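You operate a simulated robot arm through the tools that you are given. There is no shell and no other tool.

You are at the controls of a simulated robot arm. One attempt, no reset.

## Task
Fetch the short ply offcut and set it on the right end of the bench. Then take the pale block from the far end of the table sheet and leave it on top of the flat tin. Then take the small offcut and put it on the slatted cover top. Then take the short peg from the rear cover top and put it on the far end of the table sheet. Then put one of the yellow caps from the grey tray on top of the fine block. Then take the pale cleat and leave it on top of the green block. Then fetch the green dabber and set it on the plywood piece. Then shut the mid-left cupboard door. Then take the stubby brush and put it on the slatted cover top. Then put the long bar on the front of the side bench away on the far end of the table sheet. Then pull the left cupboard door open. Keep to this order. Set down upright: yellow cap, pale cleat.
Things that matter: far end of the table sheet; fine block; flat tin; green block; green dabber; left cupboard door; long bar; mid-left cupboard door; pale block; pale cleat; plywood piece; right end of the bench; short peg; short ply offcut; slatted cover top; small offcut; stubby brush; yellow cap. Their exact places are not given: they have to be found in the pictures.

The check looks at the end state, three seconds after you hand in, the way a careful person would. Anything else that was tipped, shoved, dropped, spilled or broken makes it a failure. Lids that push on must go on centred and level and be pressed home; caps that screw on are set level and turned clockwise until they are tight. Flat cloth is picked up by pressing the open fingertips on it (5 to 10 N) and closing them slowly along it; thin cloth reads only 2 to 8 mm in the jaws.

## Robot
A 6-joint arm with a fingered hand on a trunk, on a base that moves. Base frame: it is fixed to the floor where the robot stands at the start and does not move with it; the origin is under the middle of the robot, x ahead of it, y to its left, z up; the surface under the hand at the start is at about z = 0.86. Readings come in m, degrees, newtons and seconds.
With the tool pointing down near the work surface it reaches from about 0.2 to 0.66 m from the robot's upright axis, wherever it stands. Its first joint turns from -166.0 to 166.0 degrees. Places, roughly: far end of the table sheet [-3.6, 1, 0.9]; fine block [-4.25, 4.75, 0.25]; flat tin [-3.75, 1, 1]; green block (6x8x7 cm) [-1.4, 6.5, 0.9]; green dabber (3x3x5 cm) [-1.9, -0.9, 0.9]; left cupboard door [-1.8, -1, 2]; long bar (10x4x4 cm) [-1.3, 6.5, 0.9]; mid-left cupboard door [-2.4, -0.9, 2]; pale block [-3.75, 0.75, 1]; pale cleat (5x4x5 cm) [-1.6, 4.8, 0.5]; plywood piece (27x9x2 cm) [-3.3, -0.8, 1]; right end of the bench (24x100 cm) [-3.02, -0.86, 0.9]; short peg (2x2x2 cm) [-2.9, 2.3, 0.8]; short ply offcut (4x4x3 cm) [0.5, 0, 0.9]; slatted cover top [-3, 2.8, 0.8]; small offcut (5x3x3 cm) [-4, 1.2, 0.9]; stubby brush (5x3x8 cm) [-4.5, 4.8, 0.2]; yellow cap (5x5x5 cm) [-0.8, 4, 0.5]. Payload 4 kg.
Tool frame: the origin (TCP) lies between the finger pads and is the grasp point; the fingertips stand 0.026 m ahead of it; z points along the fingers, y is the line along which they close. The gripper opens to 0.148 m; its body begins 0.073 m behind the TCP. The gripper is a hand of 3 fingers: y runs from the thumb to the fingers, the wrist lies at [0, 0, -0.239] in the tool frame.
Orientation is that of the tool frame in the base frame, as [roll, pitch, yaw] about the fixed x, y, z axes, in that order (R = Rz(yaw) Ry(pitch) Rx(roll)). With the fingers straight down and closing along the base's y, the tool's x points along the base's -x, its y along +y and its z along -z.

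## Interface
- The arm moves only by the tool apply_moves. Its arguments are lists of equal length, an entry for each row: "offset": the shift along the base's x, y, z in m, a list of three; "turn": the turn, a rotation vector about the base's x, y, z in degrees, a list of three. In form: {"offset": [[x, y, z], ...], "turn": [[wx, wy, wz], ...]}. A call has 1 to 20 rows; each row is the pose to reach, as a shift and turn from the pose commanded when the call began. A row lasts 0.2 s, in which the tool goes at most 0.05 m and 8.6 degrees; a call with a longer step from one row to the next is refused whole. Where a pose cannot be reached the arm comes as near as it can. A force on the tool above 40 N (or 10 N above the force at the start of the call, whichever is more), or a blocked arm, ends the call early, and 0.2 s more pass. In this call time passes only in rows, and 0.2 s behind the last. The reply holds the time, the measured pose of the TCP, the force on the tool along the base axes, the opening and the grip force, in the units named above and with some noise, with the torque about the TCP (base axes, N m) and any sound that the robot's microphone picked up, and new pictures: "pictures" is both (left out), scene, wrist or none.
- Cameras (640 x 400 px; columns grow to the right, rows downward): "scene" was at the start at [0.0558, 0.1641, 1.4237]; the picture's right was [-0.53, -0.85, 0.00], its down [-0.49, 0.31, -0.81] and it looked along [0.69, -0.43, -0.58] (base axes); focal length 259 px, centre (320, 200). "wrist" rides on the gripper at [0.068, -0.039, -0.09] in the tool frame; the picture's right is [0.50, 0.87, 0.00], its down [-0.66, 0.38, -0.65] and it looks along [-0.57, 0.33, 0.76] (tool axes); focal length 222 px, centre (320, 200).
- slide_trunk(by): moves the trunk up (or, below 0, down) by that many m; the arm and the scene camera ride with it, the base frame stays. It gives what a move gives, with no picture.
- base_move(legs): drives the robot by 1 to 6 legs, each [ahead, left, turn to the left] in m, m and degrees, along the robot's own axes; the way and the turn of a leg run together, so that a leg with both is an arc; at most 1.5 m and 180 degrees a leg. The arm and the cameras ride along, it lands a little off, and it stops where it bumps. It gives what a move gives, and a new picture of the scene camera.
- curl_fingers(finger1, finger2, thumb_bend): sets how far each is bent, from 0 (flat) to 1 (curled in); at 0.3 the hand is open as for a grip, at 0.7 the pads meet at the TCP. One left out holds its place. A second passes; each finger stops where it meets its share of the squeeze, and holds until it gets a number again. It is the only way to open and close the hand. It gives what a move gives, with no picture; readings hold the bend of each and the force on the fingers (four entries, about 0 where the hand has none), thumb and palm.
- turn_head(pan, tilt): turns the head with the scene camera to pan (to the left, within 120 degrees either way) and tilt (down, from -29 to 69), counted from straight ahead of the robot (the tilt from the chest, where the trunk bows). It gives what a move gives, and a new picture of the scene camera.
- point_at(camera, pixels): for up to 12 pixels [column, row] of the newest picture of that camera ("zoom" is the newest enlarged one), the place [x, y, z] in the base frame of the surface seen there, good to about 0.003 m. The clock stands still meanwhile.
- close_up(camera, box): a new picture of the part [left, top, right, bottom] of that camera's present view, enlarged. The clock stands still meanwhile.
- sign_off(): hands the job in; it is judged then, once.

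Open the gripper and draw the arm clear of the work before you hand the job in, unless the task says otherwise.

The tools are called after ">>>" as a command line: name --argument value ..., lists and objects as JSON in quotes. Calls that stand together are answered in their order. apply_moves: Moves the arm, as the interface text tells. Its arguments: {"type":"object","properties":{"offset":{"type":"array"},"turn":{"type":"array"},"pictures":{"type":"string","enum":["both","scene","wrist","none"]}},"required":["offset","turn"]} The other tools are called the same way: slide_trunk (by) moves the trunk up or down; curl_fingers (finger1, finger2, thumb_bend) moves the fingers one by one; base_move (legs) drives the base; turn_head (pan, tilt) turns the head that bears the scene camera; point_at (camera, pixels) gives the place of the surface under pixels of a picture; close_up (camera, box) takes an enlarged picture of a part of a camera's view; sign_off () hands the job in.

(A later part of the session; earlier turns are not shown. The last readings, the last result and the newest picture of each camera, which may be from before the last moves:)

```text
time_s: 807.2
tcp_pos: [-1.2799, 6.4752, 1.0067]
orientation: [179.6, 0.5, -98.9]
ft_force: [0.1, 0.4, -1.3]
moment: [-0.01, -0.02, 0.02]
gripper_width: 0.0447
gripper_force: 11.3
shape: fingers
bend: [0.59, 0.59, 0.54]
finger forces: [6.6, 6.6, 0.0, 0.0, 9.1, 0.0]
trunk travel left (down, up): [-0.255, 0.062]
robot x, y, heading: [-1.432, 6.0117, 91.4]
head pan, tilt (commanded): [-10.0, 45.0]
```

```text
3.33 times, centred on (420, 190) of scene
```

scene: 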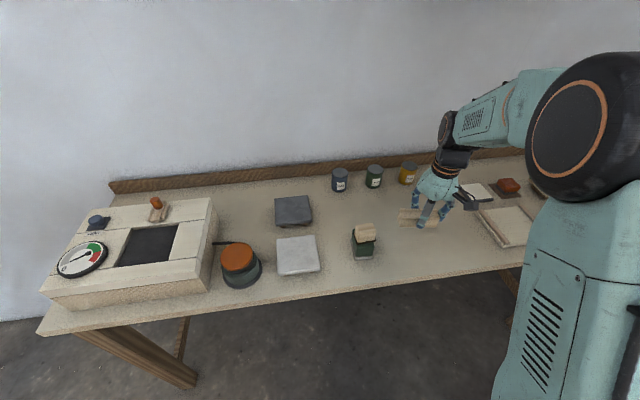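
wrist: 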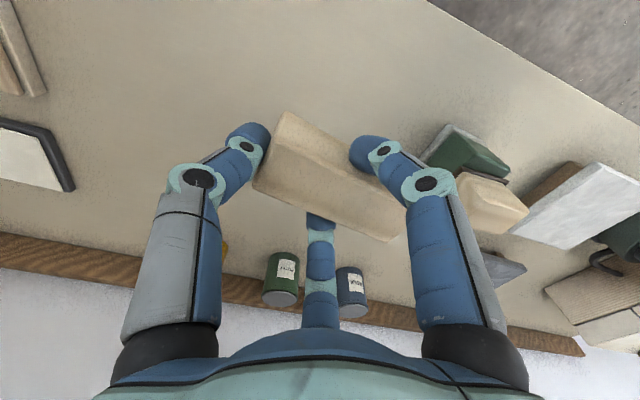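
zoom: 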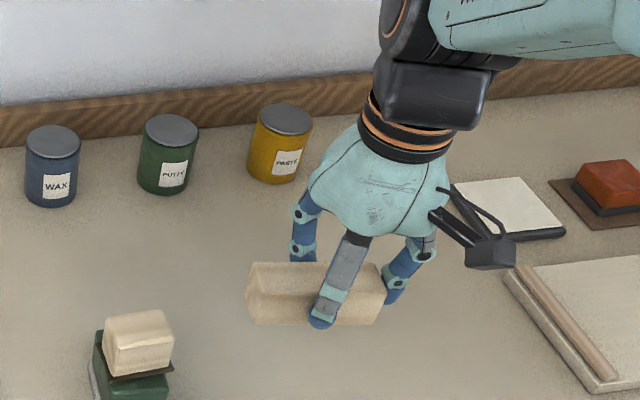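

The bar hangs level. I raise it to z≈1.2, retract, and drive back: left past the hose, round the bow and down the port aisle.

>>> apply_moves --offset '[[0, 0, 0.045], [0, 0, 0.09], [0, 0, 0.135], [0, 0, 0.18], [-0.03, -0.015, 0.2], [-0.065, -0.035, 0.2], [-0.1, -0.055, 0.2]]' --turn '[[0, 0, 0], [0, 0, 0], [0, 0, 0], [0, 0, 0], [0, 0, 0], [0, 0, 0], [0, 0, 0]]' --pictures "none"

>>> base_move --legs '[[0, 0.35, 0], [-0.42, 0.25, 0], [0, 0, 90]]'

```text
time_s: 808.8
tcp_pos: [-1.381, 6.4185, 1.2056]
orientation: [179.8, 0.5, -98.9]
ft_force: [-0.9, 0.3, 0.0]
moment: [0.01, -0.01, -0.01]
gripper_width: 0.0447
gripper_force: 10.8
shape: fingers
bend: [0.59, 0.59, 0.54]
finger forces: [6.5, 6.5, 0.0, 0.0, 9.0, 0.1]
trunk travel left (down, up): [-0.255, 0.062]
robot x, y, heading: [-1.4312, 6.0092, 91.3]
head pan, tilt (commanded): [-10.0, 45.0]
```

```text
time_s: 818.8
tcp_pos: [-2.4321, 5.6276, 1.206]
orientation: [179.8, 0.5, -8.9]
ft_force: [0.3, -0.3, -0.9]
moment: [0.04, 0.0, 0.02]
gripper_width: 0.0443
gripper_force: 10.8
shape: fingers
bend: [0.59, 0.59, 0.54]
finger forces: [6.1, 6.0, 0.1, 0.0, 8.8, 0.0]
trunk travel left (down, up): [-0.255, 0.062]
robot x, y, heading: [-2.0208, 5.5786, -178.5]
head pan, tilt (commanded): [-10.0, 45.0]
```

scene: 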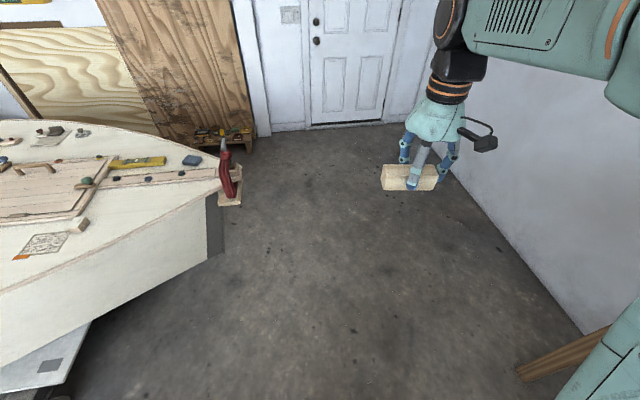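

I drive past the bow to x≈-3.87 and turn left to face down the aisle.

>>> base_move --legs '[[1.0, -0.03, 0], [0.86, -0.02, 0], [0, 0, 88.5]]'

>>> base_move --legs '[[0.76, 0, 0], [0.37, -0.08, 0], [0.35, -0.09, 0]]'

```text
time_s: 831.9
tcp_pos: [-3.9562, 5.1807, 1.2064]
orientation: [179.7, 0.5, 79.4]
ft_force: [-0.2, -1.5, -0.5]
moment: [-0.02, 0.01, 0.0]
gripper_width: 0.0437
gripper_force: 10.3
shape: fingers
bend: [0.59, 0.59, 0.54]
finger forces: [5.9, 6.1, 0.0, 0.0, 8.8, 0.0]
trunk travel left (down, up): [-0.255, 0.062]
robot x, y, heading: [-3.8954, 5.5898, -90.5]
head pan, tilt (commanded): [-10.0, 45.0]
```

scene: 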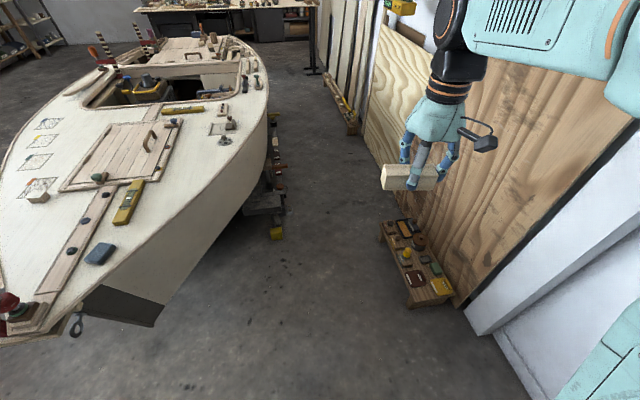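

```text
time_s: 839.9
tcp_pos: [-4.1316, 3.708, 1.2067]
orientation: [179.8, 0.5, 79.6]
ft_force: [-0.7, -1.4, -1.3]
moment: [0.01, -0.01, 0.02]
gripper_width: 0.0439
gripper_force: 10.4
shape: fingers
bend: [0.59, 0.59, 0.54]
finger forces: [6.0, 6.1, 0.1, 0.0, 8.5, 0.0]
trunk travel left (down, up): [-0.255, 0.062]
robot x, y, heading: [-4.0665, 4.115, -90.1]
head pan, tilt (commanded): [-10.0, 45.0]
```

scene: 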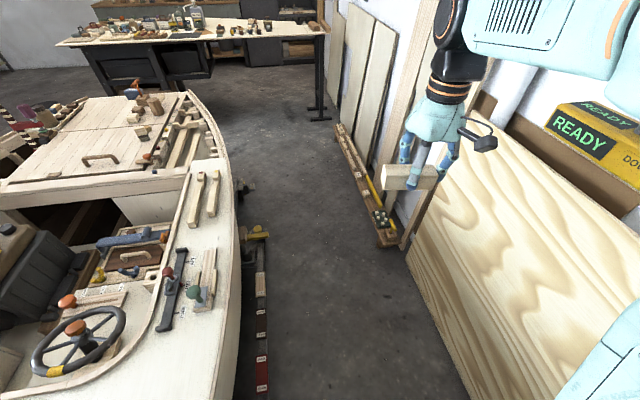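

Clear so far. I go on down the aisle to y≈1.7.

>>> base_move --legs '[[0.78, -0.015, 0], [0.72, 0, 0], [0.92, 0.08, 0]]'

>>> turn_head --pan 10 --tilt 40

```text
time_s: 852.1
tcp_pos: [-4.0698, 1.2844, 1.2058]
orientation: [179.7, 0.4, 79.7]
ft_force: [0.5, 0.3, -1.1]
moment: [0.01, 0.02, -0.01]
gripper_width: 0.0434
gripper_force: 10.7
shape: fingers
bend: [0.59, 0.59, 0.54]
finger forces: [6.0, 6.2, 0.1, 0.0, 8.3, 0.0]
trunk travel left (down, up): [-0.255, 0.062]
robot x, y, heading: [-4.0081, 1.6923, -90.2]
head pan, tilt (commanded): [-10.0, 45.0]
```

scene: 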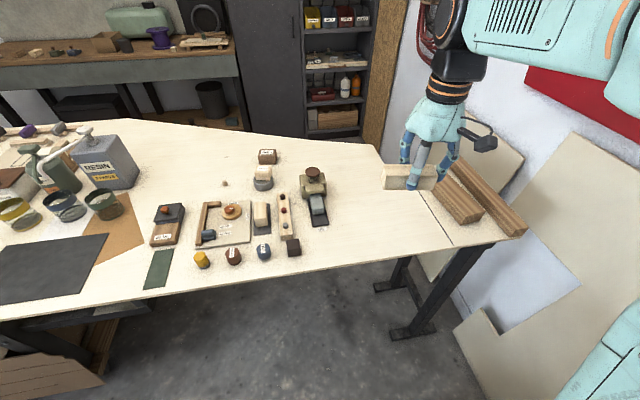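

```text
time_s: 853.0
tcp_pos: [-4.0712, 1.2855, 1.2054]
orientation: [179.7, 0.6, 79.7]
ft_force: [-0.1, 0.2, -1.0]
moment: [0.02, -0.03, 0.01]
gripper_width: 0.0434
gripper_force: 9.8
shape: fingers
bend: [0.59, 0.59, 0.54]
finger forces: [6.0, 6.1, 0.0, 0.0, 8.3, 0.0]
trunk travel left (down, up): [-0.255, 0.062]
robot x, y, heading: [-4.0111, 1.6935, -90.2]
head pan, tilt (commanded): [10.0, 40.0]
```

scene: 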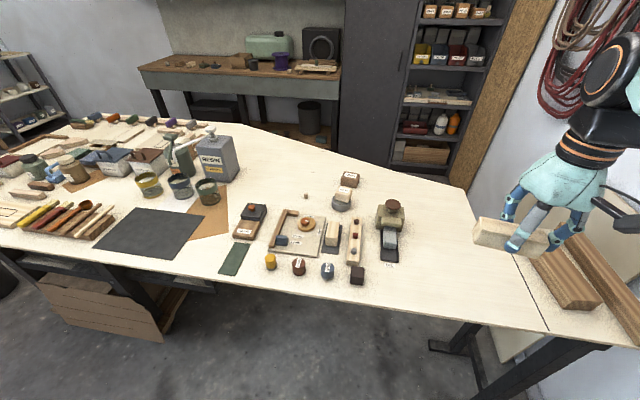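

The sheet is as I left it; the peg is at (305,196). I strafe left 0.48 m and go ahead 0.14 m to reach the free area between peg and resin can.

>>> base_move --legs '[[0, 0.48, 0], [0.14, 0, 0]]'

>>> turn_head --pan 0 --tilt 50

>>> point_at --camera "scene" --pixels '[[320, 150], [340, 140], [300, 150], [350, 150], [330, 165], [310, 130], [280, 160], [370, 152], [340, 175], [300, 190]]'

```text
time_s: 858.6
tcp_pos: [-3.5902, 1.1436, 1.2052]
orientation: [179.6, 0.4, 79.6]
ft_force: [-0.2, -0.7, -1.5]
moment: [0.01, 0.01, 0.0]
gripper_width: 0.0437
gripper_force: 10.1
shape: fingers
bend: [0.59, 0.59, 0.54]
finger forces: [6.0, 6.3, 0.0, 0.0, 8.3, 0.0]
trunk travel left (down, up): [-0.255, 0.062]
robot x, y, heading: [-3.5243, 1.5554, -90.4]
head pan, tilt (commanded): [10.0, 40.0]
```

scene: 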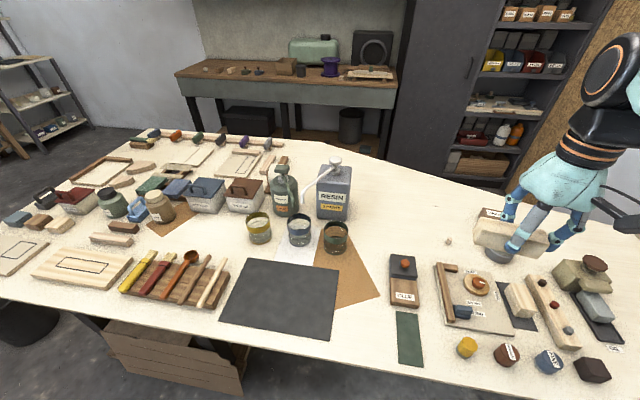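

```text
time_s: 859.3
tcp_pos: [-3.5904, 1.145, 1.2062]
orientation: [179.7, 0.5, 79.6]
ft_force: [0.4, -0.3, -0.7]
moment: [0.03, -0.03, -0.03]
gripper_width: 0.0433
gripper_force: 10.5
shape: fingers
bend: [0.59, 0.59, 0.54]
finger forces: [6.1, 6.2, 0.0, 0.1, 8.3, 0.0]
trunk travel left (down, up): [-0.255, 0.062]
robot x, y, heading: [-3.529, 1.554, -90.0]
head pan, tilt (commanded): [0.0, 50.0]
```

scene: 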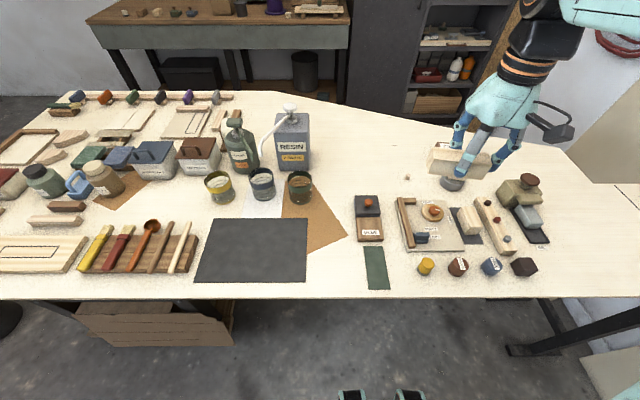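

```text
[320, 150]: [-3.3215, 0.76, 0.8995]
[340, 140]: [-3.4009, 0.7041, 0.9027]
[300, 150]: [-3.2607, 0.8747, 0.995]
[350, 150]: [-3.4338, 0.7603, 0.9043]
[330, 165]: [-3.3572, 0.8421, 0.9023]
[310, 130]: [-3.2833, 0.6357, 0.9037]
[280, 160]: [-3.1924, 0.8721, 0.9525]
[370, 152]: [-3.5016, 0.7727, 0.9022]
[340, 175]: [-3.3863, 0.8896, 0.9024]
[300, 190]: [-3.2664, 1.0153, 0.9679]
```

The area x -3.37…-3.57, y 0.7…0.95 is free. I carry the bar to TCP (-3.472,0.913), so it lies along x around (-3.455,0.91), and lower to z≈1.0.

>>> apply_moves --offset '[[0.017, -0.033, -0.02], [0.034, -0.066, -0.045], [0.051, -0.099, -0.075], [0.068, -0.132, -0.105], [0.085, -0.165, -0.135], [0.102, -0.199, -0.165], [0.118, -0.232, -0.195]]' --turn '[[0, 0, 0], [0, 0, 0], [0, 0, 0], [0, 0, 0], [0, 0, 0], [0, 0, 0], [0, 0, 0]]'

>>> close_up --camera "scene" --box '[270, 80, 470, 205]'

```text
time_s: 860.9
tcp_pos: [-3.4702, 0.9107, 1.0099]
orientation: [179.7, 0.4, 79.5]
ft_force: [0.4, -0.5, -0.4]
moment: [0.05, 0.01, 0.01]
gripper_width: 0.0429
gripper_force: 10.8
shape: fingers
bend: [0.59, 0.59, 0.54]
finger forces: [6.1, 6.2, 0.1, 0.0, 8.1, 0.0]
trunk travel left (down, up): [-0.255, 0.062]
robot x, y, heading: [-3.5328, 1.5558, -89.9]
head pan, tilt (commanded): [0.0, 50.0]
```

scene: 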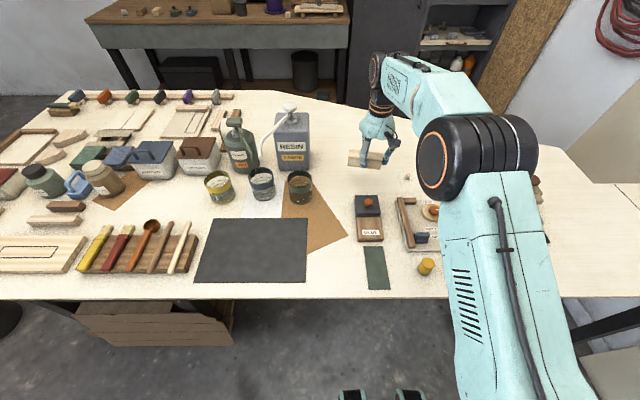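
wrist: 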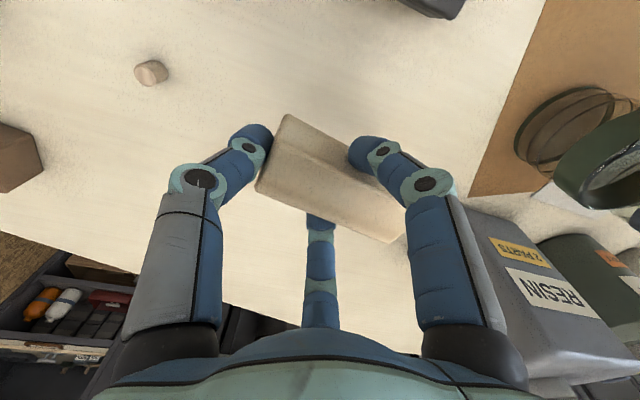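

```text
3.20 times, centred on (370, 142) of scene
```

zoom: 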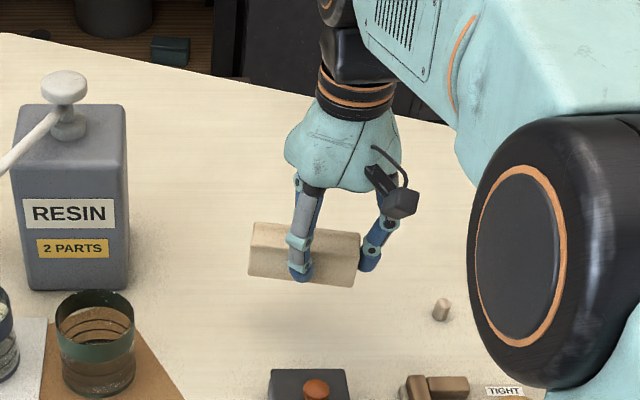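

The bar is above a free area, the peg is off to the right. I lower to just above the sheet, then step.

>>> apply_moves --offset '[[0, 0, -0.03], [0, 0, -0.055]]' --turn '[[0, 0, 0], [0, 0, 0]]' --pictures "none"

>>> apply_moves --offset '[[0, 0, -0.003], [0, 0, -0.005]]' --turn '[[0, 0, 0], [0, 0, 0]]' --pictures "none"

>>> apply_moves --offset '[[0, 0, -0.002], [0, 0, -0.0035]]' --turn '[[0, 0, 0], [0, 0, 0]]' --pictures "none"

```text
time_s: 861.5
tcp_pos: [-3.4711, 0.9125, 0.9557]
orientation: [179.7, 0.3, 79.5]
ft_force: [0.4, -0.2, -1.3]
moment: [0.01, -0.01, 0.0]
gripper_width: 0.0428
gripper_force: 9.9
shape: fingers
bend: [0.59, 0.59, 0.54]
finger forces: [6.1, 6.2, 0.1, 0.0, 8.0, 0.0]
trunk travel left (down, up): [-0.255, 0.062]
robot x, y, heading: [-3.5272, 1.5505, -90.4]
head pan, tilt (commanded): [0.0, 50.0]
```

```text
time_s: 862.1
tcp_pos: [-3.4714, 0.9125, 0.9513]
orientation: [179.7, 0.5, 79.7]
ft_force: [-0.7, -0.4, -0.6]
moment: [0.01, -0.02, 0.0]
gripper_width: 0.0429
gripper_force: 9.9
shape: fingers
bend: [0.59, 0.59, 0.54]
finger forces: [6.0, 6.2, 0.1, 0.0, 8.1, 0.1]
trunk travel left (down, up): [-0.255, 0.062]
robot x, y, heading: [-3.5282, 1.5534, -90.3]
head pan, tilt (commanded): [0.0, 50.0]
```

```text
time_s: 862.7
tcp_pos: [-3.4718, 0.9126, 0.9477]
orientation: [179.8, 0.4, 79.5]
ft_force: [0.2, 0.5, -0.4]
moment: [0.03, 0.01, 0.01]
gripper_width: 0.0431
gripper_force: 10.4
shape: fingers
bend: [0.59, 0.59, 0.54]
finger forces: [6.0, 6.2, 0.0, 0.0, 8.1, 0.0]
trunk travel left (down, up): [-0.255, 0.062]
robot x, y, heading: [-3.53, 1.5551, -90.1]
head pan, tilt (commanded): [0.0, 50.0]
```

>>> apply_moves --offset '[[0, 0, -0.0015], [0, 0, -0.003]]' --turn '[[0, 0, 0], [0, 0, 0]]' --pictures "none"

>>> apply_moves --offset '[[0, 0, -0.0015]]' --turn '[[0, 0, 0]]' --pictures "none"

```text
time_s: 863.3
tcp_pos: [-3.4721, 0.913, 0.9449]
orientation: [179.6, 0.6, 79.6]
ft_force: [-0.2, -0.7, 4.1]
moment: [-0.03, 0.03, 0.02]
gripper_width: 0.0429
gripper_force: 10.7
shape: fingers
bend: [0.59, 0.59, 0.55]
finger forces: [6.2, 6.4, 0.1, 0.0, 8.5, 0.0]
trunk travel left (down, up): [-0.255, 0.062]
robot x, y, heading: [-3.5288, 1.5591, -90.1]
head pan, tilt (commanded): [0.0, 50.0]
```

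```text
time_s: 863.7
tcp_pos: [-3.4711, 0.9121, 0.9451]
orientation: [179.7, 0.6, 79.6]
ft_force: [0.1, -1.3, 11.3]
moment: [-0.07, 0.08, 0.01]
gripper_width: 0.0423
gripper_force: 11.4
shape: fingers
bend: [0.59, 0.59, 0.55]
finger forces: [6.4, 7.3, 0.0, 0.1, 8.9, 0.1]
trunk travel left (down, up): [-0.255, 0.062]
robot x, y, heading: [-3.5284, 1.5538, -90.6]
head pan, tilt (commanded): [0.0, 50.0]
```

Contact (11 N). I open a little – sides to 0.55, thumb to 0.49, keeping off the peg – and rise.

>>> curl_fingers --finger1 0.57 --finger2 0.57 --thumb_bend 0.52

>>> curl_fingers --finger1 0.53 --finger2 0.53 --thumb_bend 0.48

>>> apply_moves --offset '[[0, 0, 0.015], [0, 0, 0.04], [0, 0, 0.08], [0, 0, 0.125], [0, 0.02, 0.17], [0, 0.06, 0.19]]' --turn '[[0, 0, 0], [0, 0, 0], [0, 0, 0], [0, 0, 0], [0, 0, 0], [0, 0, 0]]'

>>> close_up --camera "wrist" --box '[160, 0, 480, 200]'

```text
time_s: 864.7
tcp_pos: [-3.4713, 0.9126, 0.9429]
orientation: [179.7, 0.5, 79.6]
ft_force: [-0.2, 0.3, -0.1]
moment: [-0.01, 0.01, 0.01]
gripper_width: 0.049
gripper_force: 0.4
shape: fingers
bend: [0.56, 0.56, 0.52]
finger forces: [0.0, 0.0, 0.1, 0.0, 0.1, 0.0]
trunk travel left (down, up): [-0.255, 0.062]
robot x, y, heading: [-3.5293, 1.5553, -90.2]
head pan, tilt (commanded): [0.0, 50.0]
```

```text
time_s: 865.7
tcp_pos: [-3.4717, 0.9137, 0.9423]
orientation: [179.7, 0.5, 79.6]
ft_force: [0.1, 0.2, -0.3]
moment: [-0.01, 0.01, -0.02]
gripper_width: 0.0602
gripper_force: 0.1
shape: fingers
bend: [0.53, 0.53, 0.48]
finger forces: [0.1, 0.1, 0.0, 0.0, 0.0, 0.0]
trunk travel left (down, up): [-0.255, 0.062]
robot x, y, heading: [-3.5297, 1.5519, -90.4]
head pan, tilt (commanded): [0.0, 50.0]
```

```text
time_s: 867.1
tcp_pos: [-3.469, 0.9744, 1.1342]
orientation: [179.7, 0.5, 79.5]
ft_force: [0.7, 0.0, 0.4]
moment: [-0.02, 0.02, -0.03]
gripper_width: 0.0602
gripper_force: 0.1
shape: fingers
bend: [0.53, 0.53, 0.48]
finger forces: [0.0, 0.1, 0.1, 0.1, 0.0, 0.0]
trunk travel left (down, up): [-0.255, 0.062]
robot x, y, heading: [-3.5249, 1.5575, -90.2]
head pan, tilt (commanded): [0.0, 50.0]
```

scene: 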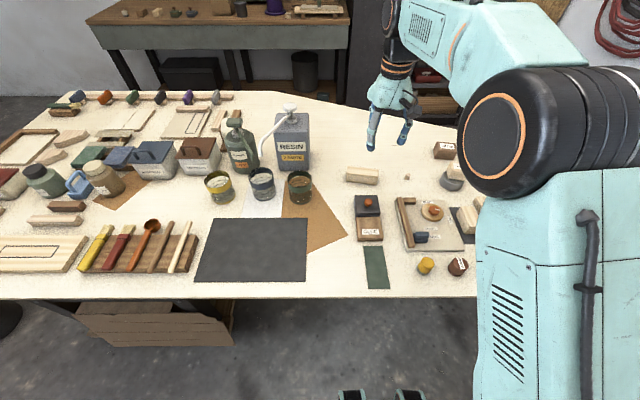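
wrist: 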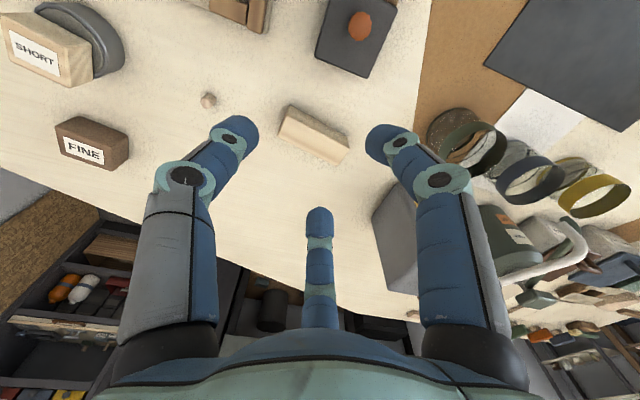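

```text
2.00 times, centred on (320, 100) of wrist
```

zoom: 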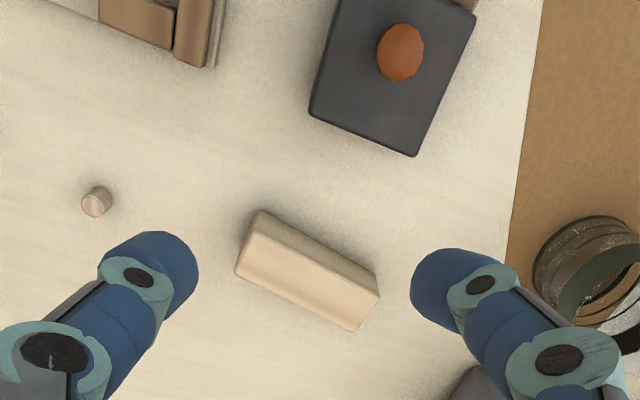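

The bar lies on the sheet and the peg still stands. Last: the left cupboard door. I retract the arm and drive back through the passage to the wall bench.

>>> apply_moves --offset '[[0, 0.04, 0.02], [-0.01, 0.08, 0.04], [-0.02, 0.12, 0.06], [-0.03, 0.17, 0.07]]' --turn '[[0, 0, 2.5], [0, 0, 5], [0, 0, 8], [0, 0, 10.5]]' --pictures "none"

>>> base_move --legs '[[-0.12, 0, 0], [0, 0, 90], [1.2, 0, 0], [1.25, 0, 0], [0, 0, -90]]'

```text
refused: row 4 steps farther than a row can; nothing moved
```

```text
time_s: 887.6
tcp_pos: [-1.0189, 1.0626, 1.1328]
orientation: [179.7, 0.5, 79.6]
ft_force: [-0.2, 0.1, 0.0]
moment: [0.03, -0.02, 0.02]
gripper_width: 0.0601
gripper_force: 0.1
shape: fingers
bend: [0.53, 0.53, 0.48]
finger forces: [0.0, 0.1, 0.0, 0.0, 0.0, 0.0]
trunk travel left (down, up): [-0.255, 0.062]
robot x, y, heading: [-1.0786, 1.6393, -90.2]
head pan, tilt (commanded): [0.0, 50.0]
```

scene: 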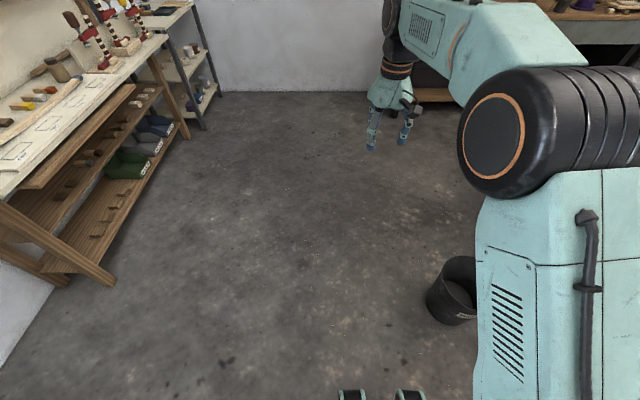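

The retract was refused (step slightly too long) but the drive went fine with the arm out, no bump. Now I retract properly before going on.

>>> apply_moves --offset '[[0, 0.035, 0.015], [0, 0.07, 0.03], [0, 0.105, 0.045], [0, 0.14, 0.06], [0, 0.17, 0.07]]' --turn '[[0, 0, 2], [0, 0, 4], [0, 0, 6], [0, 0, 8], [0, 0, 10.4]]' --pictures "none"

```text
time_s: 888.8
tcp_pos: [-1.0191, 1.2338, 1.2035]
orientation: [179.6, 0.4, 90.1]
ft_force: [-0.2, -0.7, 0.5]
moment: [0.0, 0.03, -0.02]
gripper_width: 0.0603
gripper_force: 0.1
shape: fingers
bend: [0.53, 0.53, 0.48]
finger forces: [0.0, 0.0, 0.0, 0.0, 0.0, 0.0]
trunk travel left (down, up): [-0.255, 0.062]
robot x, y, heading: [-1.0794, 1.6403, -90.0]
head pan, tilt (commanded): [0.0, 50.0]
```

I drive ahead to y≈-0.19 and strafe right to x≈-1.85.

>>> base_move --legs '[[1.0, 0, 0], [0.83, 0, 0], [0, -0.77, 0]]'

>>> turn_head --pan 0 --tilt 0

```text
time_s: 904.7
tcp_pos: [-1.7862, -0.5983, 1.204]
orientation: [179.7, 0.5, 90.2]
ft_force: [0.3, -0.2, -0.1]
moment: [0.01, -0.04, 0.03]
gripper_width: 0.0604
gripper_force: 0.1
shape: fingers
bend: [0.53, 0.53, 0.48]
finger forces: [0.1, 0.1, 0.0, 0.0, 0.0, 0.0]
trunk travel left (down, up): [-0.255, 0.062]
robot x, y, heading: [-1.8477, -0.1863, -89.9]
head pan, tilt (commanded): [0.0, 50.0]
```

scene: 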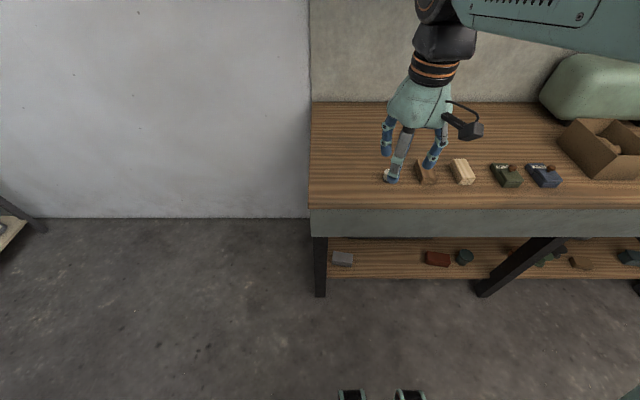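

```text
time_s: 905.9
tcp_pos: [-1.7873, -0.5976, 1.2031]
orientation: [179.8, 0.5, 90.2]
ft_force: [0.4, 0.3, -0.1]
moment: [-0.01, -0.02, 0.03]
gripper_width: 0.0604
gripper_force: 0.1
shape: fingers
bend: [0.53, 0.53, 0.48]
finger forces: [0.1, 0.1, 0.0, 0.1, 0.0, 0.1]
trunk travel left (down, up): [-0.255, 0.062]
robot x, y, heading: [-1.8463, -0.1914, -90.0]
head pan, tilt (commanded): [0.0, 0.0]
```

scene: 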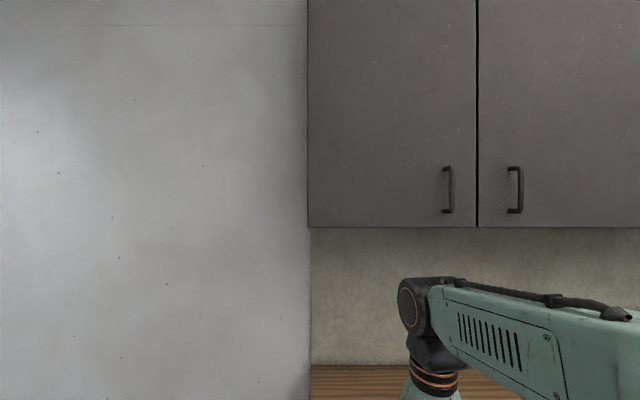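

I zoom on the left door's handle (448,190) for exact geometry.

>>> close_up --camera "scene" --box '[410, 150, 538, 230]'

>>> point_at --camera "zoom" --pixels '[[208, 200], [208, 130], [205, 280], [180, 92], [180, 308], [210, 90], [300, 200], [240, 200], [530, 200], [335, 200], [214, 240], [345, 370]]'

```text
5.00 times, centred on (474, 190) of scene
```

zoom: 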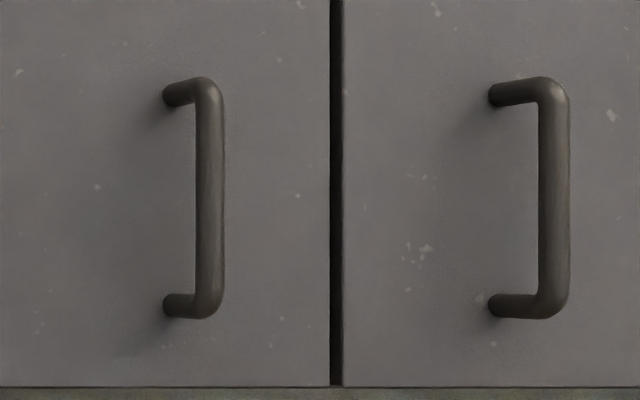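

```text
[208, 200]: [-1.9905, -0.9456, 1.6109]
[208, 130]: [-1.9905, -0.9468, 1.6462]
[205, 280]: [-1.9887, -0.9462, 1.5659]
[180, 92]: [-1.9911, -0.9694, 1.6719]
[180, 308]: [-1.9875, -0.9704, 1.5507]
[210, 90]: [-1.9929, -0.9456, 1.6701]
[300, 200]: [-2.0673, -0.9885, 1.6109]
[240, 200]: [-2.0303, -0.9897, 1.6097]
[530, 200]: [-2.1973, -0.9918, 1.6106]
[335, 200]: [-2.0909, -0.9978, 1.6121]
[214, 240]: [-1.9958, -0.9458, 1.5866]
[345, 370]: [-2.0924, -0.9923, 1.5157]
```

Handle bar: centre ≈(-1.994,-0.953), z 1.555–1.675, door face y -0.991. I move the base ahead 0.11 m, raise the trunk fully and open the fingers evenly.

>>> base_move --legs '[[0.11, 0, 0]]'

>>> slide_trunk --by 0.06

>>> curl_fingers --finger1 0.5 --finger2 0.5 --thumb_bend 0.5

```text
time_s: 907.1
tcp_pos: [-1.7876, -0.7071, 1.2026]
orientation: [179.7, 0.5, 90.2]
ft_force: [-0.2, -0.5, 0.1]
moment: [0.03, -0.02, 0.01]
gripper_width: 0.0604
gripper_force: 0.0
shape: fingers
bend: [0.53, 0.53, 0.48]
finger forces: [0.0, 0.0, 0.0, 0.1, 0.1, 0.0]
trunk travel left (down, up): [-0.255, 0.062]
robot x, y, heading: [-1.8429, -0.2928, -89.9]
head pan, tilt (commanded): [0.0, 0.0]
```

scene: 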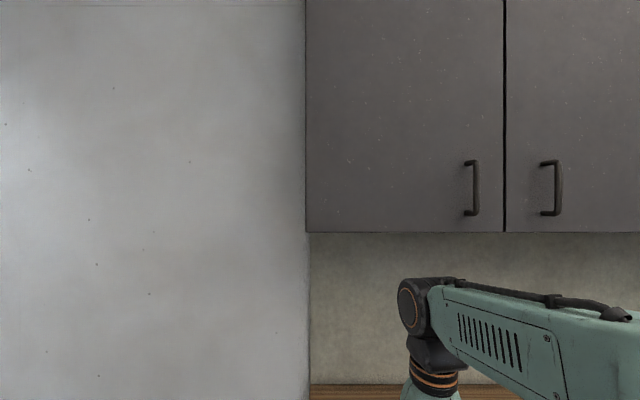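

```text
time_s: 908.1
tcp_pos: [-1.787, -0.7072, 1.2629]
orientation: [179.8, 0.4, 90.3]
ft_force: [-0.9, 0.4, -0.6]
moment: [0.01, 0.0, -0.02]
gripper_width: 0.0602
gripper_force: 0.0
shape: fingers
bend: [0.53, 0.53, 0.48]
finger forces: [0.1, 0.1, 0.0, 0.1, 0.0, 0.1]
trunk travel left (down, up): [-0.315, 0.002]
robot x, y, heading: [-1.8454, -0.2979, -89.7]
head pan, tilt (commanded): [0.0, 0.0]
```

```text
time_s: 909.1
tcp_pos: [-1.7863, -0.7068, 1.2627]
orientation: [179.7, 0.5, 90.2]
ft_force: [0.1, -0.1, -0.3]
moment: [0.01, -0.02, 0.02]
gripper_width: 0.0622
gripper_force: 0.0
shape: fingers
bend: [0.5, 0.5, 0.5]
finger forces: [0.0, 0.0, 0.1, 0.0, 0.1, 0.0]
trunk travel left (down, up): [-0.315, 0.002]
robot x, y, heading: [-1.8448, -0.2968, -89.7]
head pan, tilt (commanded): [0.0, 0.0]
```

I tilt the hand forward while rising toward the handle, first 42°.

>>> apply_moves --offset '[[-0.0229, -0.012, 0.0384], [-0.0458, -0.024, 0.0768], [-0.0687, -0.036, 0.1152], [-0.0916, -0.048, 0.1536], [-0.1145, -0.06, 0.192]]' --turn '[[-8.3, 0, 0], [-16.6, 0, 0], [-24.9, 0, 0], [-33.2, 0, 0], [-41.5, 0, 0]]'

```text
time_s: 910.3
tcp_pos: [-1.9037, -0.7658, 1.4558]
orientation: [-180.0, 42.1, 90.3]
ft_force: [-0.3, 0.0, -0.7]
moment: [-0.04, -0.03, 0.0]
gripper_width: 0.062
gripper_force: 0.1
shape: fingers
bend: [0.5, 0.5, 0.5]
finger forces: [0.0, 0.0, 0.0, 0.0, 0.0, 0.0]
trunk travel left (down, up): [-0.315, 0.002]
robot x, y, heading: [-1.8512, -0.2958, -90.0]
head pan, tilt (commanded): [0.0, 0.0]
```

scene: 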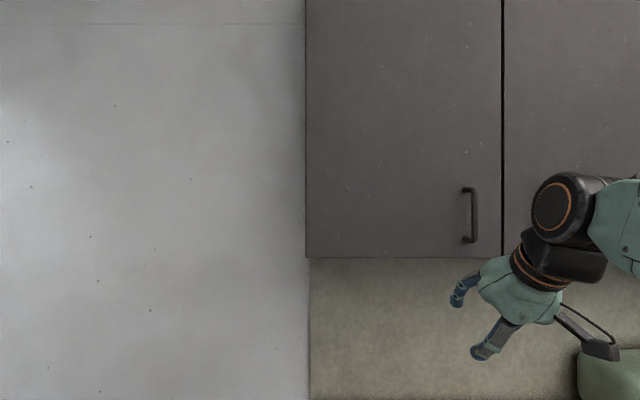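
wrist: 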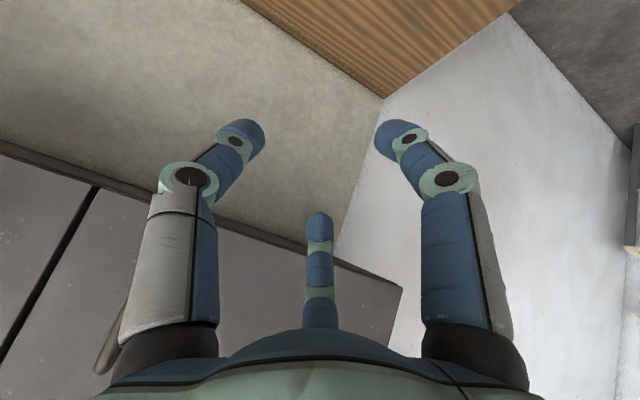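

No flags. I continue to 75° tilt, ending in front of the handle at y≈-0.84, z≈1.61.

>>> apply_moves --offset '[[-0.0223, -0.018, 0.0385], [-0.0446, -0.036, 0.077], [-0.0669, -0.054, 0.1155], [-0.089, -0.072, 0.154]]' --turn '[[-8.3, 0, 0], [-16.6, 0, 0], [-24.9, 0, 0], [-33.2, 0, 0]]'

```text
time_s: 911.3
tcp_pos: [-1.9908, -0.8395, 1.6082]
orientation: [-179.5, 75.3, 90.7]
ft_force: [0.0, 0.4, -0.4]
moment: [-0.03, 0.0, 0.01]
gripper_width: 0.0621
gripper_force: 0.0
shape: fingers
bend: [0.5, 0.5, 0.5]
finger forces: [0.0, 0.0, 0.0, 0.0, 0.0, 0.1]
trunk travel left (down, up): [-0.315, 0.002]
robot x, y, heading: [-1.8489, -0.2956, -90.0]
head pan, tilt (commanded): [0.0, 0.0]
```

scene: 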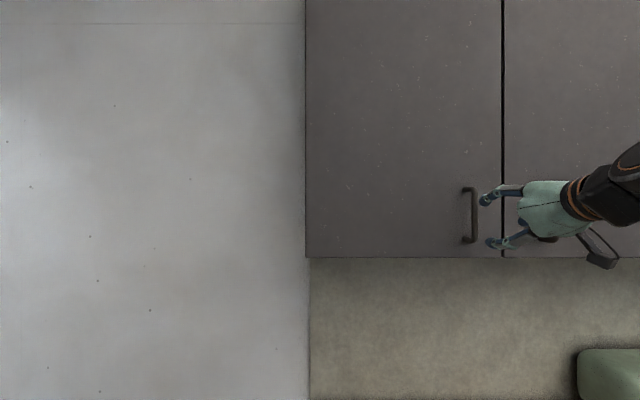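
wrist: 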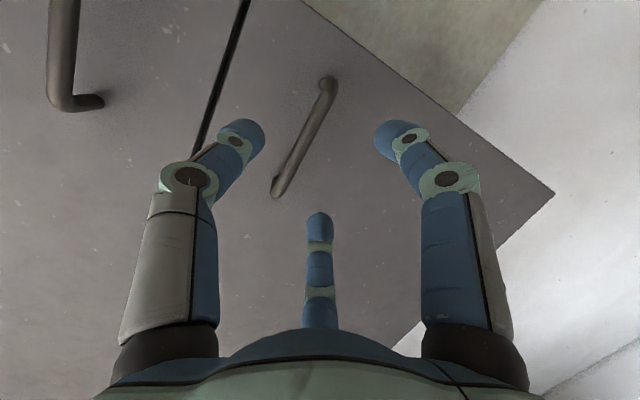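

The bar lies between thumb (left) and the two fingers in the wrist view. I open a bit more and approach in small steps to y≈-0.93.

>>> curl_fingers --finger1 0.44 --finger2 0.44 --thumb_bend 0.46

>>> apply_moves --offset '[[0, -0.02, 0], [0, -0.04, 0], [0, -0.06, 0], [0, -0.08, 0]]' --turn '[[0, 0, 0], [0, 0, 0], [0, 0, 0], [0, 0, 0]]'

>>> close_up --camera "wrist" --box '[180, 60, 460, 235]'

```text
time_s: 912.3
tcp_pos: [-1.9907, -0.8388, 1.6089]
orientation: [-179.4, 75.2, 90.9]
ft_force: [0.3, 0.5, -0.7]
moment: [0.0, 0.0, 0.02]
gripper_width: 0.0782
gripper_force: 0.0
shape: fingers
bend: [0.44, 0.44, 0.46]
finger forces: [0.0, 0.0, 0.0, 0.2, 0.0, 0.0]
trunk travel left (down, up): [-0.315, 0.002]
robot x, y, heading: [-1.8514, -0.2942, -90.1]
head pan, tilt (commanded): [0.0, 0.0]
```

```text
time_s: 913.3
tcp_pos: [-1.9909, -0.9204, 1.6079]
orientation: [-179.4, 75.2, 90.8]
ft_force: [-1.0, -0.5, 0.2]
moment: [-0.01, -0.02, 0.05]
gripper_width: 0.0782
gripper_force: 0.1
shape: fingers
bend: [0.44, 0.44, 0.46]
finger forces: [0.1, 0.0, 0.1, 0.0, 0.0, 0.0]
trunk travel left (down, up): [-0.315, 0.002]
robot x, y, heading: [-1.8474, -0.2968, -89.7]
head pan, tilt (commanded): [0.0, 0.0]
```

scene: 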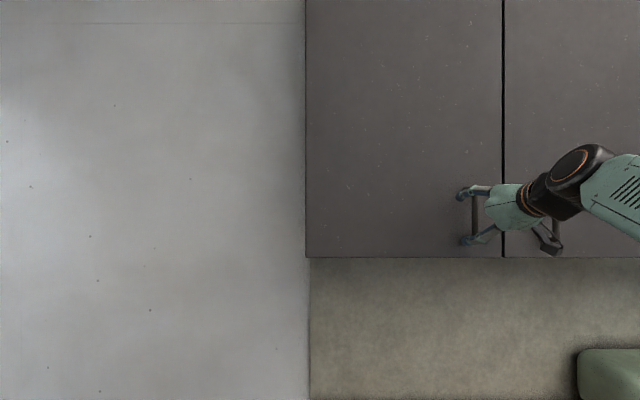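
wrist: 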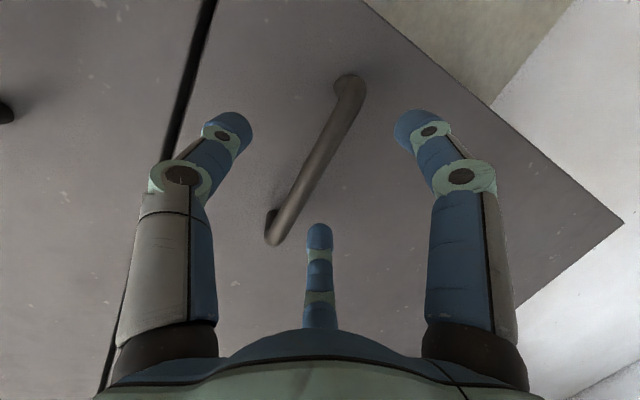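

```text
2.29 times, centred on (320, 148) of wrist
```

zoom: 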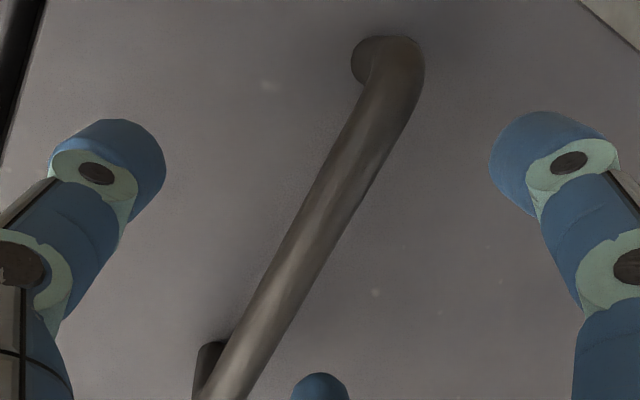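

The bar passes between thumb and fingers. I go 2.2 cm further and then close the fingers round it.

>>> apply_moves --offset '[[0, -0.01, 0], [0, -0.022, 0]]' --turn '[[0, 0, 0], [0, 0, 0]]' --pictures "wrist"

>>> curl_fingers --finger1 0.58 --finger2 0.58 --thumb_bend 0.58

>>> curl_fingers --finger1 0.75 --finger2 0.75 --thumb_bend 0.75

>>> close_up --camera "wrist" --box '[180, 60, 460, 235]'

```text
time_s: 913.9
tcp_pos: [-1.9895, -0.9415, 1.6089]
orientation: [-179.4, 75.2, 91.0]
ft_force: [-0.3, 0.0, 0.3]
moment: [0.0, 0.03, 0.01]
gripper_width: 0.0782
gripper_force: 0.0
shape: fingers
bend: [0.44, 0.44, 0.46]
finger forces: [0.1, 0.1, 0.0, 0.0, 0.0, 0.0]
trunk travel left (down, up): [-0.315, 0.002]
robot x, y, heading: [-1.8431, -0.2991, -90.2]
head pan, tilt (commanded): [0.0, 0.0]
```

wrist: 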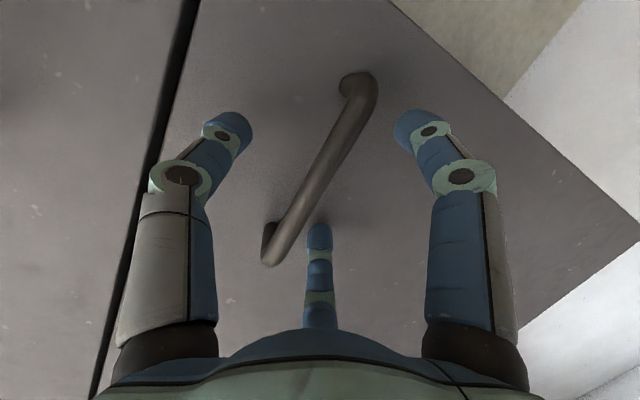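

```text
time_s: 914.9
tcp_pos: [-1.9907, -0.9407, 1.6094]
orientation: [-179.4, 75.2, 90.9]
ft_force: [0.5, -0.6, -0.2]
moment: [0.05, -0.01, 0.01]
gripper_width: 0.0401
gripper_force: 0.1
shape: fingers
bend: [0.57, 0.57, 0.57]
finger forces: [0.0, 0.1, 0.0, 0.0, 0.0, 0.1]
trunk travel left (down, up): [-0.315, 0.002]
robot x, y, heading: [-1.8521, -0.2982, -89.9]
head pan, tilt (commanded): [0.0, 0.0]
```

```text
time_s: 915.9
tcp_pos: [-1.9902, -0.942, 1.6082]
orientation: [-179.5, 75.1, 90.9]
ft_force: [-1.5, -2.8, -1.5]
moment: [0.02, 0.01, -0.04]
gripper_width: 0.0037
gripper_force: 11.3
shape: fingers
bend: [0.73, 0.73, 0.68]
finger forces: [7.7, 6.3, 0.1, 0.1, 9.0, 0.0]
trunk travel left (down, up): [-0.315, 0.002]
robot x, y, heading: [-1.8474, -0.2979, -90.0]
head pan, tilt (commanded): [0.0, 0.0]
```

```text
2.29 times, centred on (320, 148) of wrist
```

zoom: 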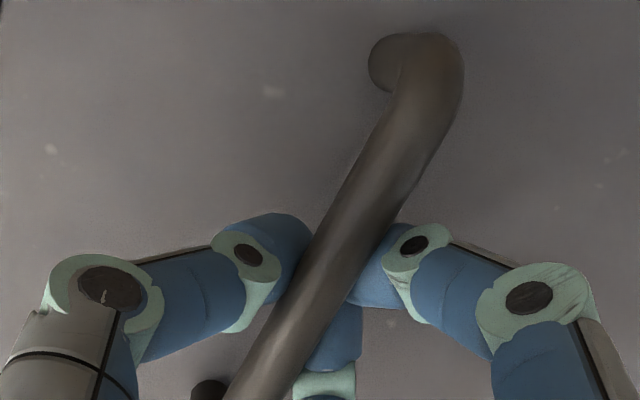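

The handle is gripped (6–9 N). I pull along the door's arc, first about 12°, watching the force.

>>> apply_moves --offset '[[0.0025, 0.0195, 0], [0.0061, 0.0389, 0], [0.0105, 0.058, 0], [0.0161, 0.077, 0]]' --turn '[[0, 0, 0], [0, 0, 0], [0, 0, 0], [0, 0, 0]]'

```text
time_s: 916.9
tcp_pos: [-1.9738, -0.8634, 1.6094]
orientation: [-179.4, 75.2, 90.9]
ft_force: [1.0, -0.1, -2.2]
moment: [0.01, -0.08, -0.03]
gripper_width: 0.0005
gripper_force: 7.0
shape: fingers
bend: [0.73, 0.73, 0.72]
finger forces: [7.3, 0.1, 0.0, 0.1, 6.3, 0.0]
trunk travel left (down, up): [-0.315, 0.002]
robot x, y, heading: [-1.8486, -0.2981, -90.0]
head pan, tilt (commanded): [0.0, 0.0]
```

scene: 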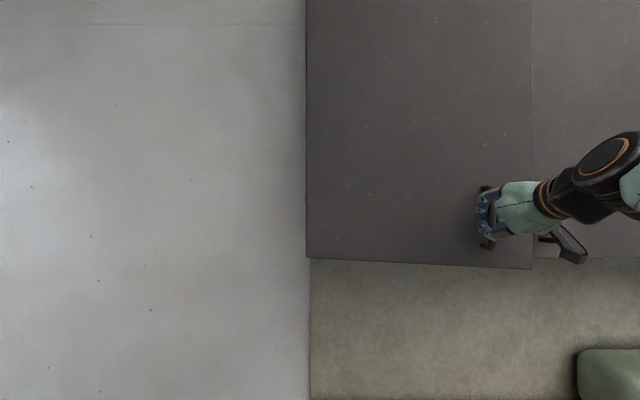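
wrist: 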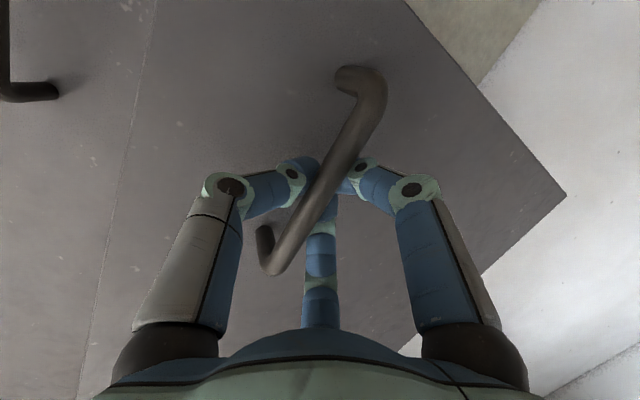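

The door comes along, and the fingers have closed in a ring around the bar – a safe hook. I pull on to about 35°.

>>> apply_moves --offset '[[0.0089, 0.0246, 0], [0.0195, 0.0486, 0], [0.027, 0.063, 0], [0.035, 0.0775, 0], [0.044, 0.091, 0], [0.053, 0.1049, 0], [0.063, 0.118, 0], [0.0733, 0.1306, 0]]' --turn '[[0, 0, 0], [0, 0, 0], [0, 0, 0], [0, 0, 0], [0, 0, 0], [0, 0, 0], [0, 0, 0], [0, 0, 0]]'

```text
time_s: 918.7
tcp_pos: [-1.8975, -0.7345, 1.6106]
orientation: [-179.3, 75.1, 91.0]
ft_force: [4.1, -2.5, 0.5]
moment: [-0.02, -0.13, -0.02]
gripper_width: 0.0
gripper_force: 5.0
shape: fingers
bend: [0.73, 0.73, 0.72]
finger forces: [9.4, 0.4, 0.0, 0.0, 0.0, 0.0]
trunk travel left (down, up): [-0.315, 0.002]
robot x, y, heading: [-1.8474, -0.3007, -90.0]
head pan, tilt (commanded): [0.0, 0.0]
```

scene: 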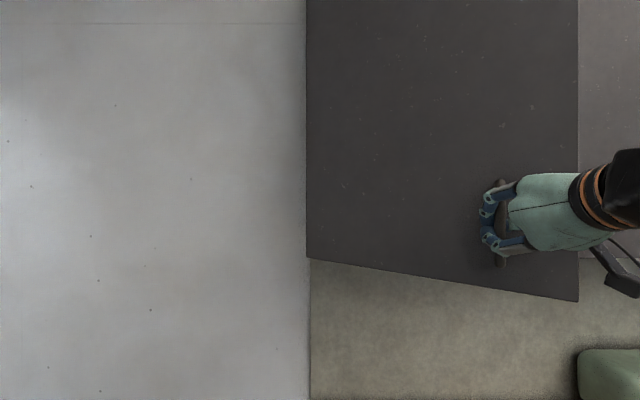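
wrist: 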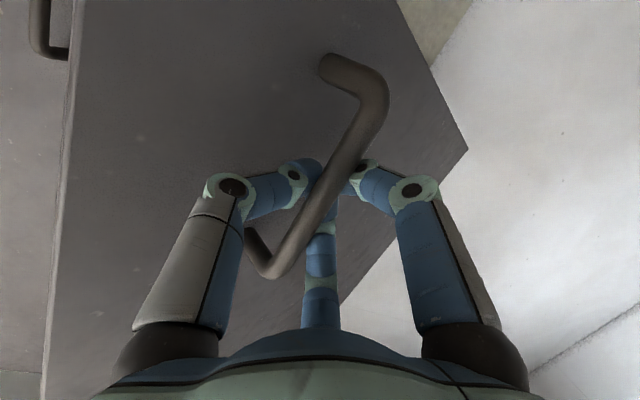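

Door is about 33° open with small forces. The hand is getting near my body, so I pull the rest by moving the base back and to the left along the arc.

>>> base_move --legs '[[-0.033, 0.032, 0], [-0.032, 0.041, 0]]'

```text
time_s: 920.3
tcp_pos: [-1.8259, -0.6693, 1.6097]
orientation: [-179.2, 75.1, 91.1]
ft_force: [3.7, -3.7, -0.7]
moment: [-0.06, -0.06, -0.03]
gripper_width: 0.0
gripper_force: 4.8
shape: fingers
bend: [0.73, 0.73, 0.72]
finger forces: [9.1, 0.1, 0.0, 0.0, 0.0, 0.1]
trunk travel left (down, up): [-0.315, 0.002]
robot x, y, heading: [-1.7744, -0.2316, -90.0]
head pan, tilt (commanded): [0.0, 0.0]
```

scene: 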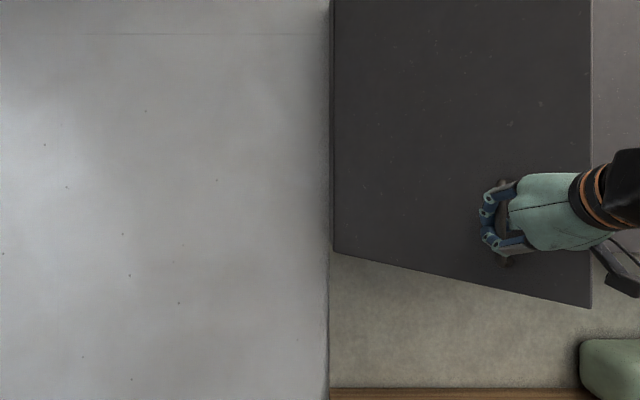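

Works well, about 48° now. I continue along the arc to about 65–70°.

>>> base_move --legs '[[-0.03, 0.055, 0], [-0.02, 0.055, 0]]'

>>> point_at --camera "scene" --pixels '[[400, 100], [550, 60], [560, 200], [350, 200], [450, 250]]'

```text
time_s: 922.2
tcp_pos: [-1.7181, -0.6201, 1.6096]
orientation: [-179.3, 75.2, 90.9]
ft_force: [-0.1, -2.1, 0.3]
moment: [-0.01, 0.0, 0.0]
gripper_width: 0.0
gripper_force: 0.0
shape: fingers
bend: [0.73, 0.73, 0.72]
finger forces: [0.0, 0.1, 0.0, 0.0, 0.0, 0.0]
trunk travel left (down, up): [-0.315, 0.002]
robot x, y, heading: [-1.6659, -0.1846, -89.9]
head pan, tilt (commanded): [0.0, 0.0]
```

scene: 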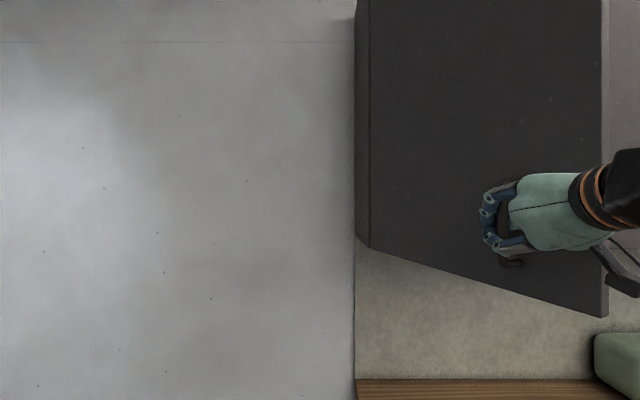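

```text
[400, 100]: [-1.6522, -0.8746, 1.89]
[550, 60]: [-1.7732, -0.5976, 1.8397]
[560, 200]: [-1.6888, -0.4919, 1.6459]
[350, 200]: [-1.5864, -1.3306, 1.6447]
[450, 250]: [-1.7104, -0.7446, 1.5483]
```

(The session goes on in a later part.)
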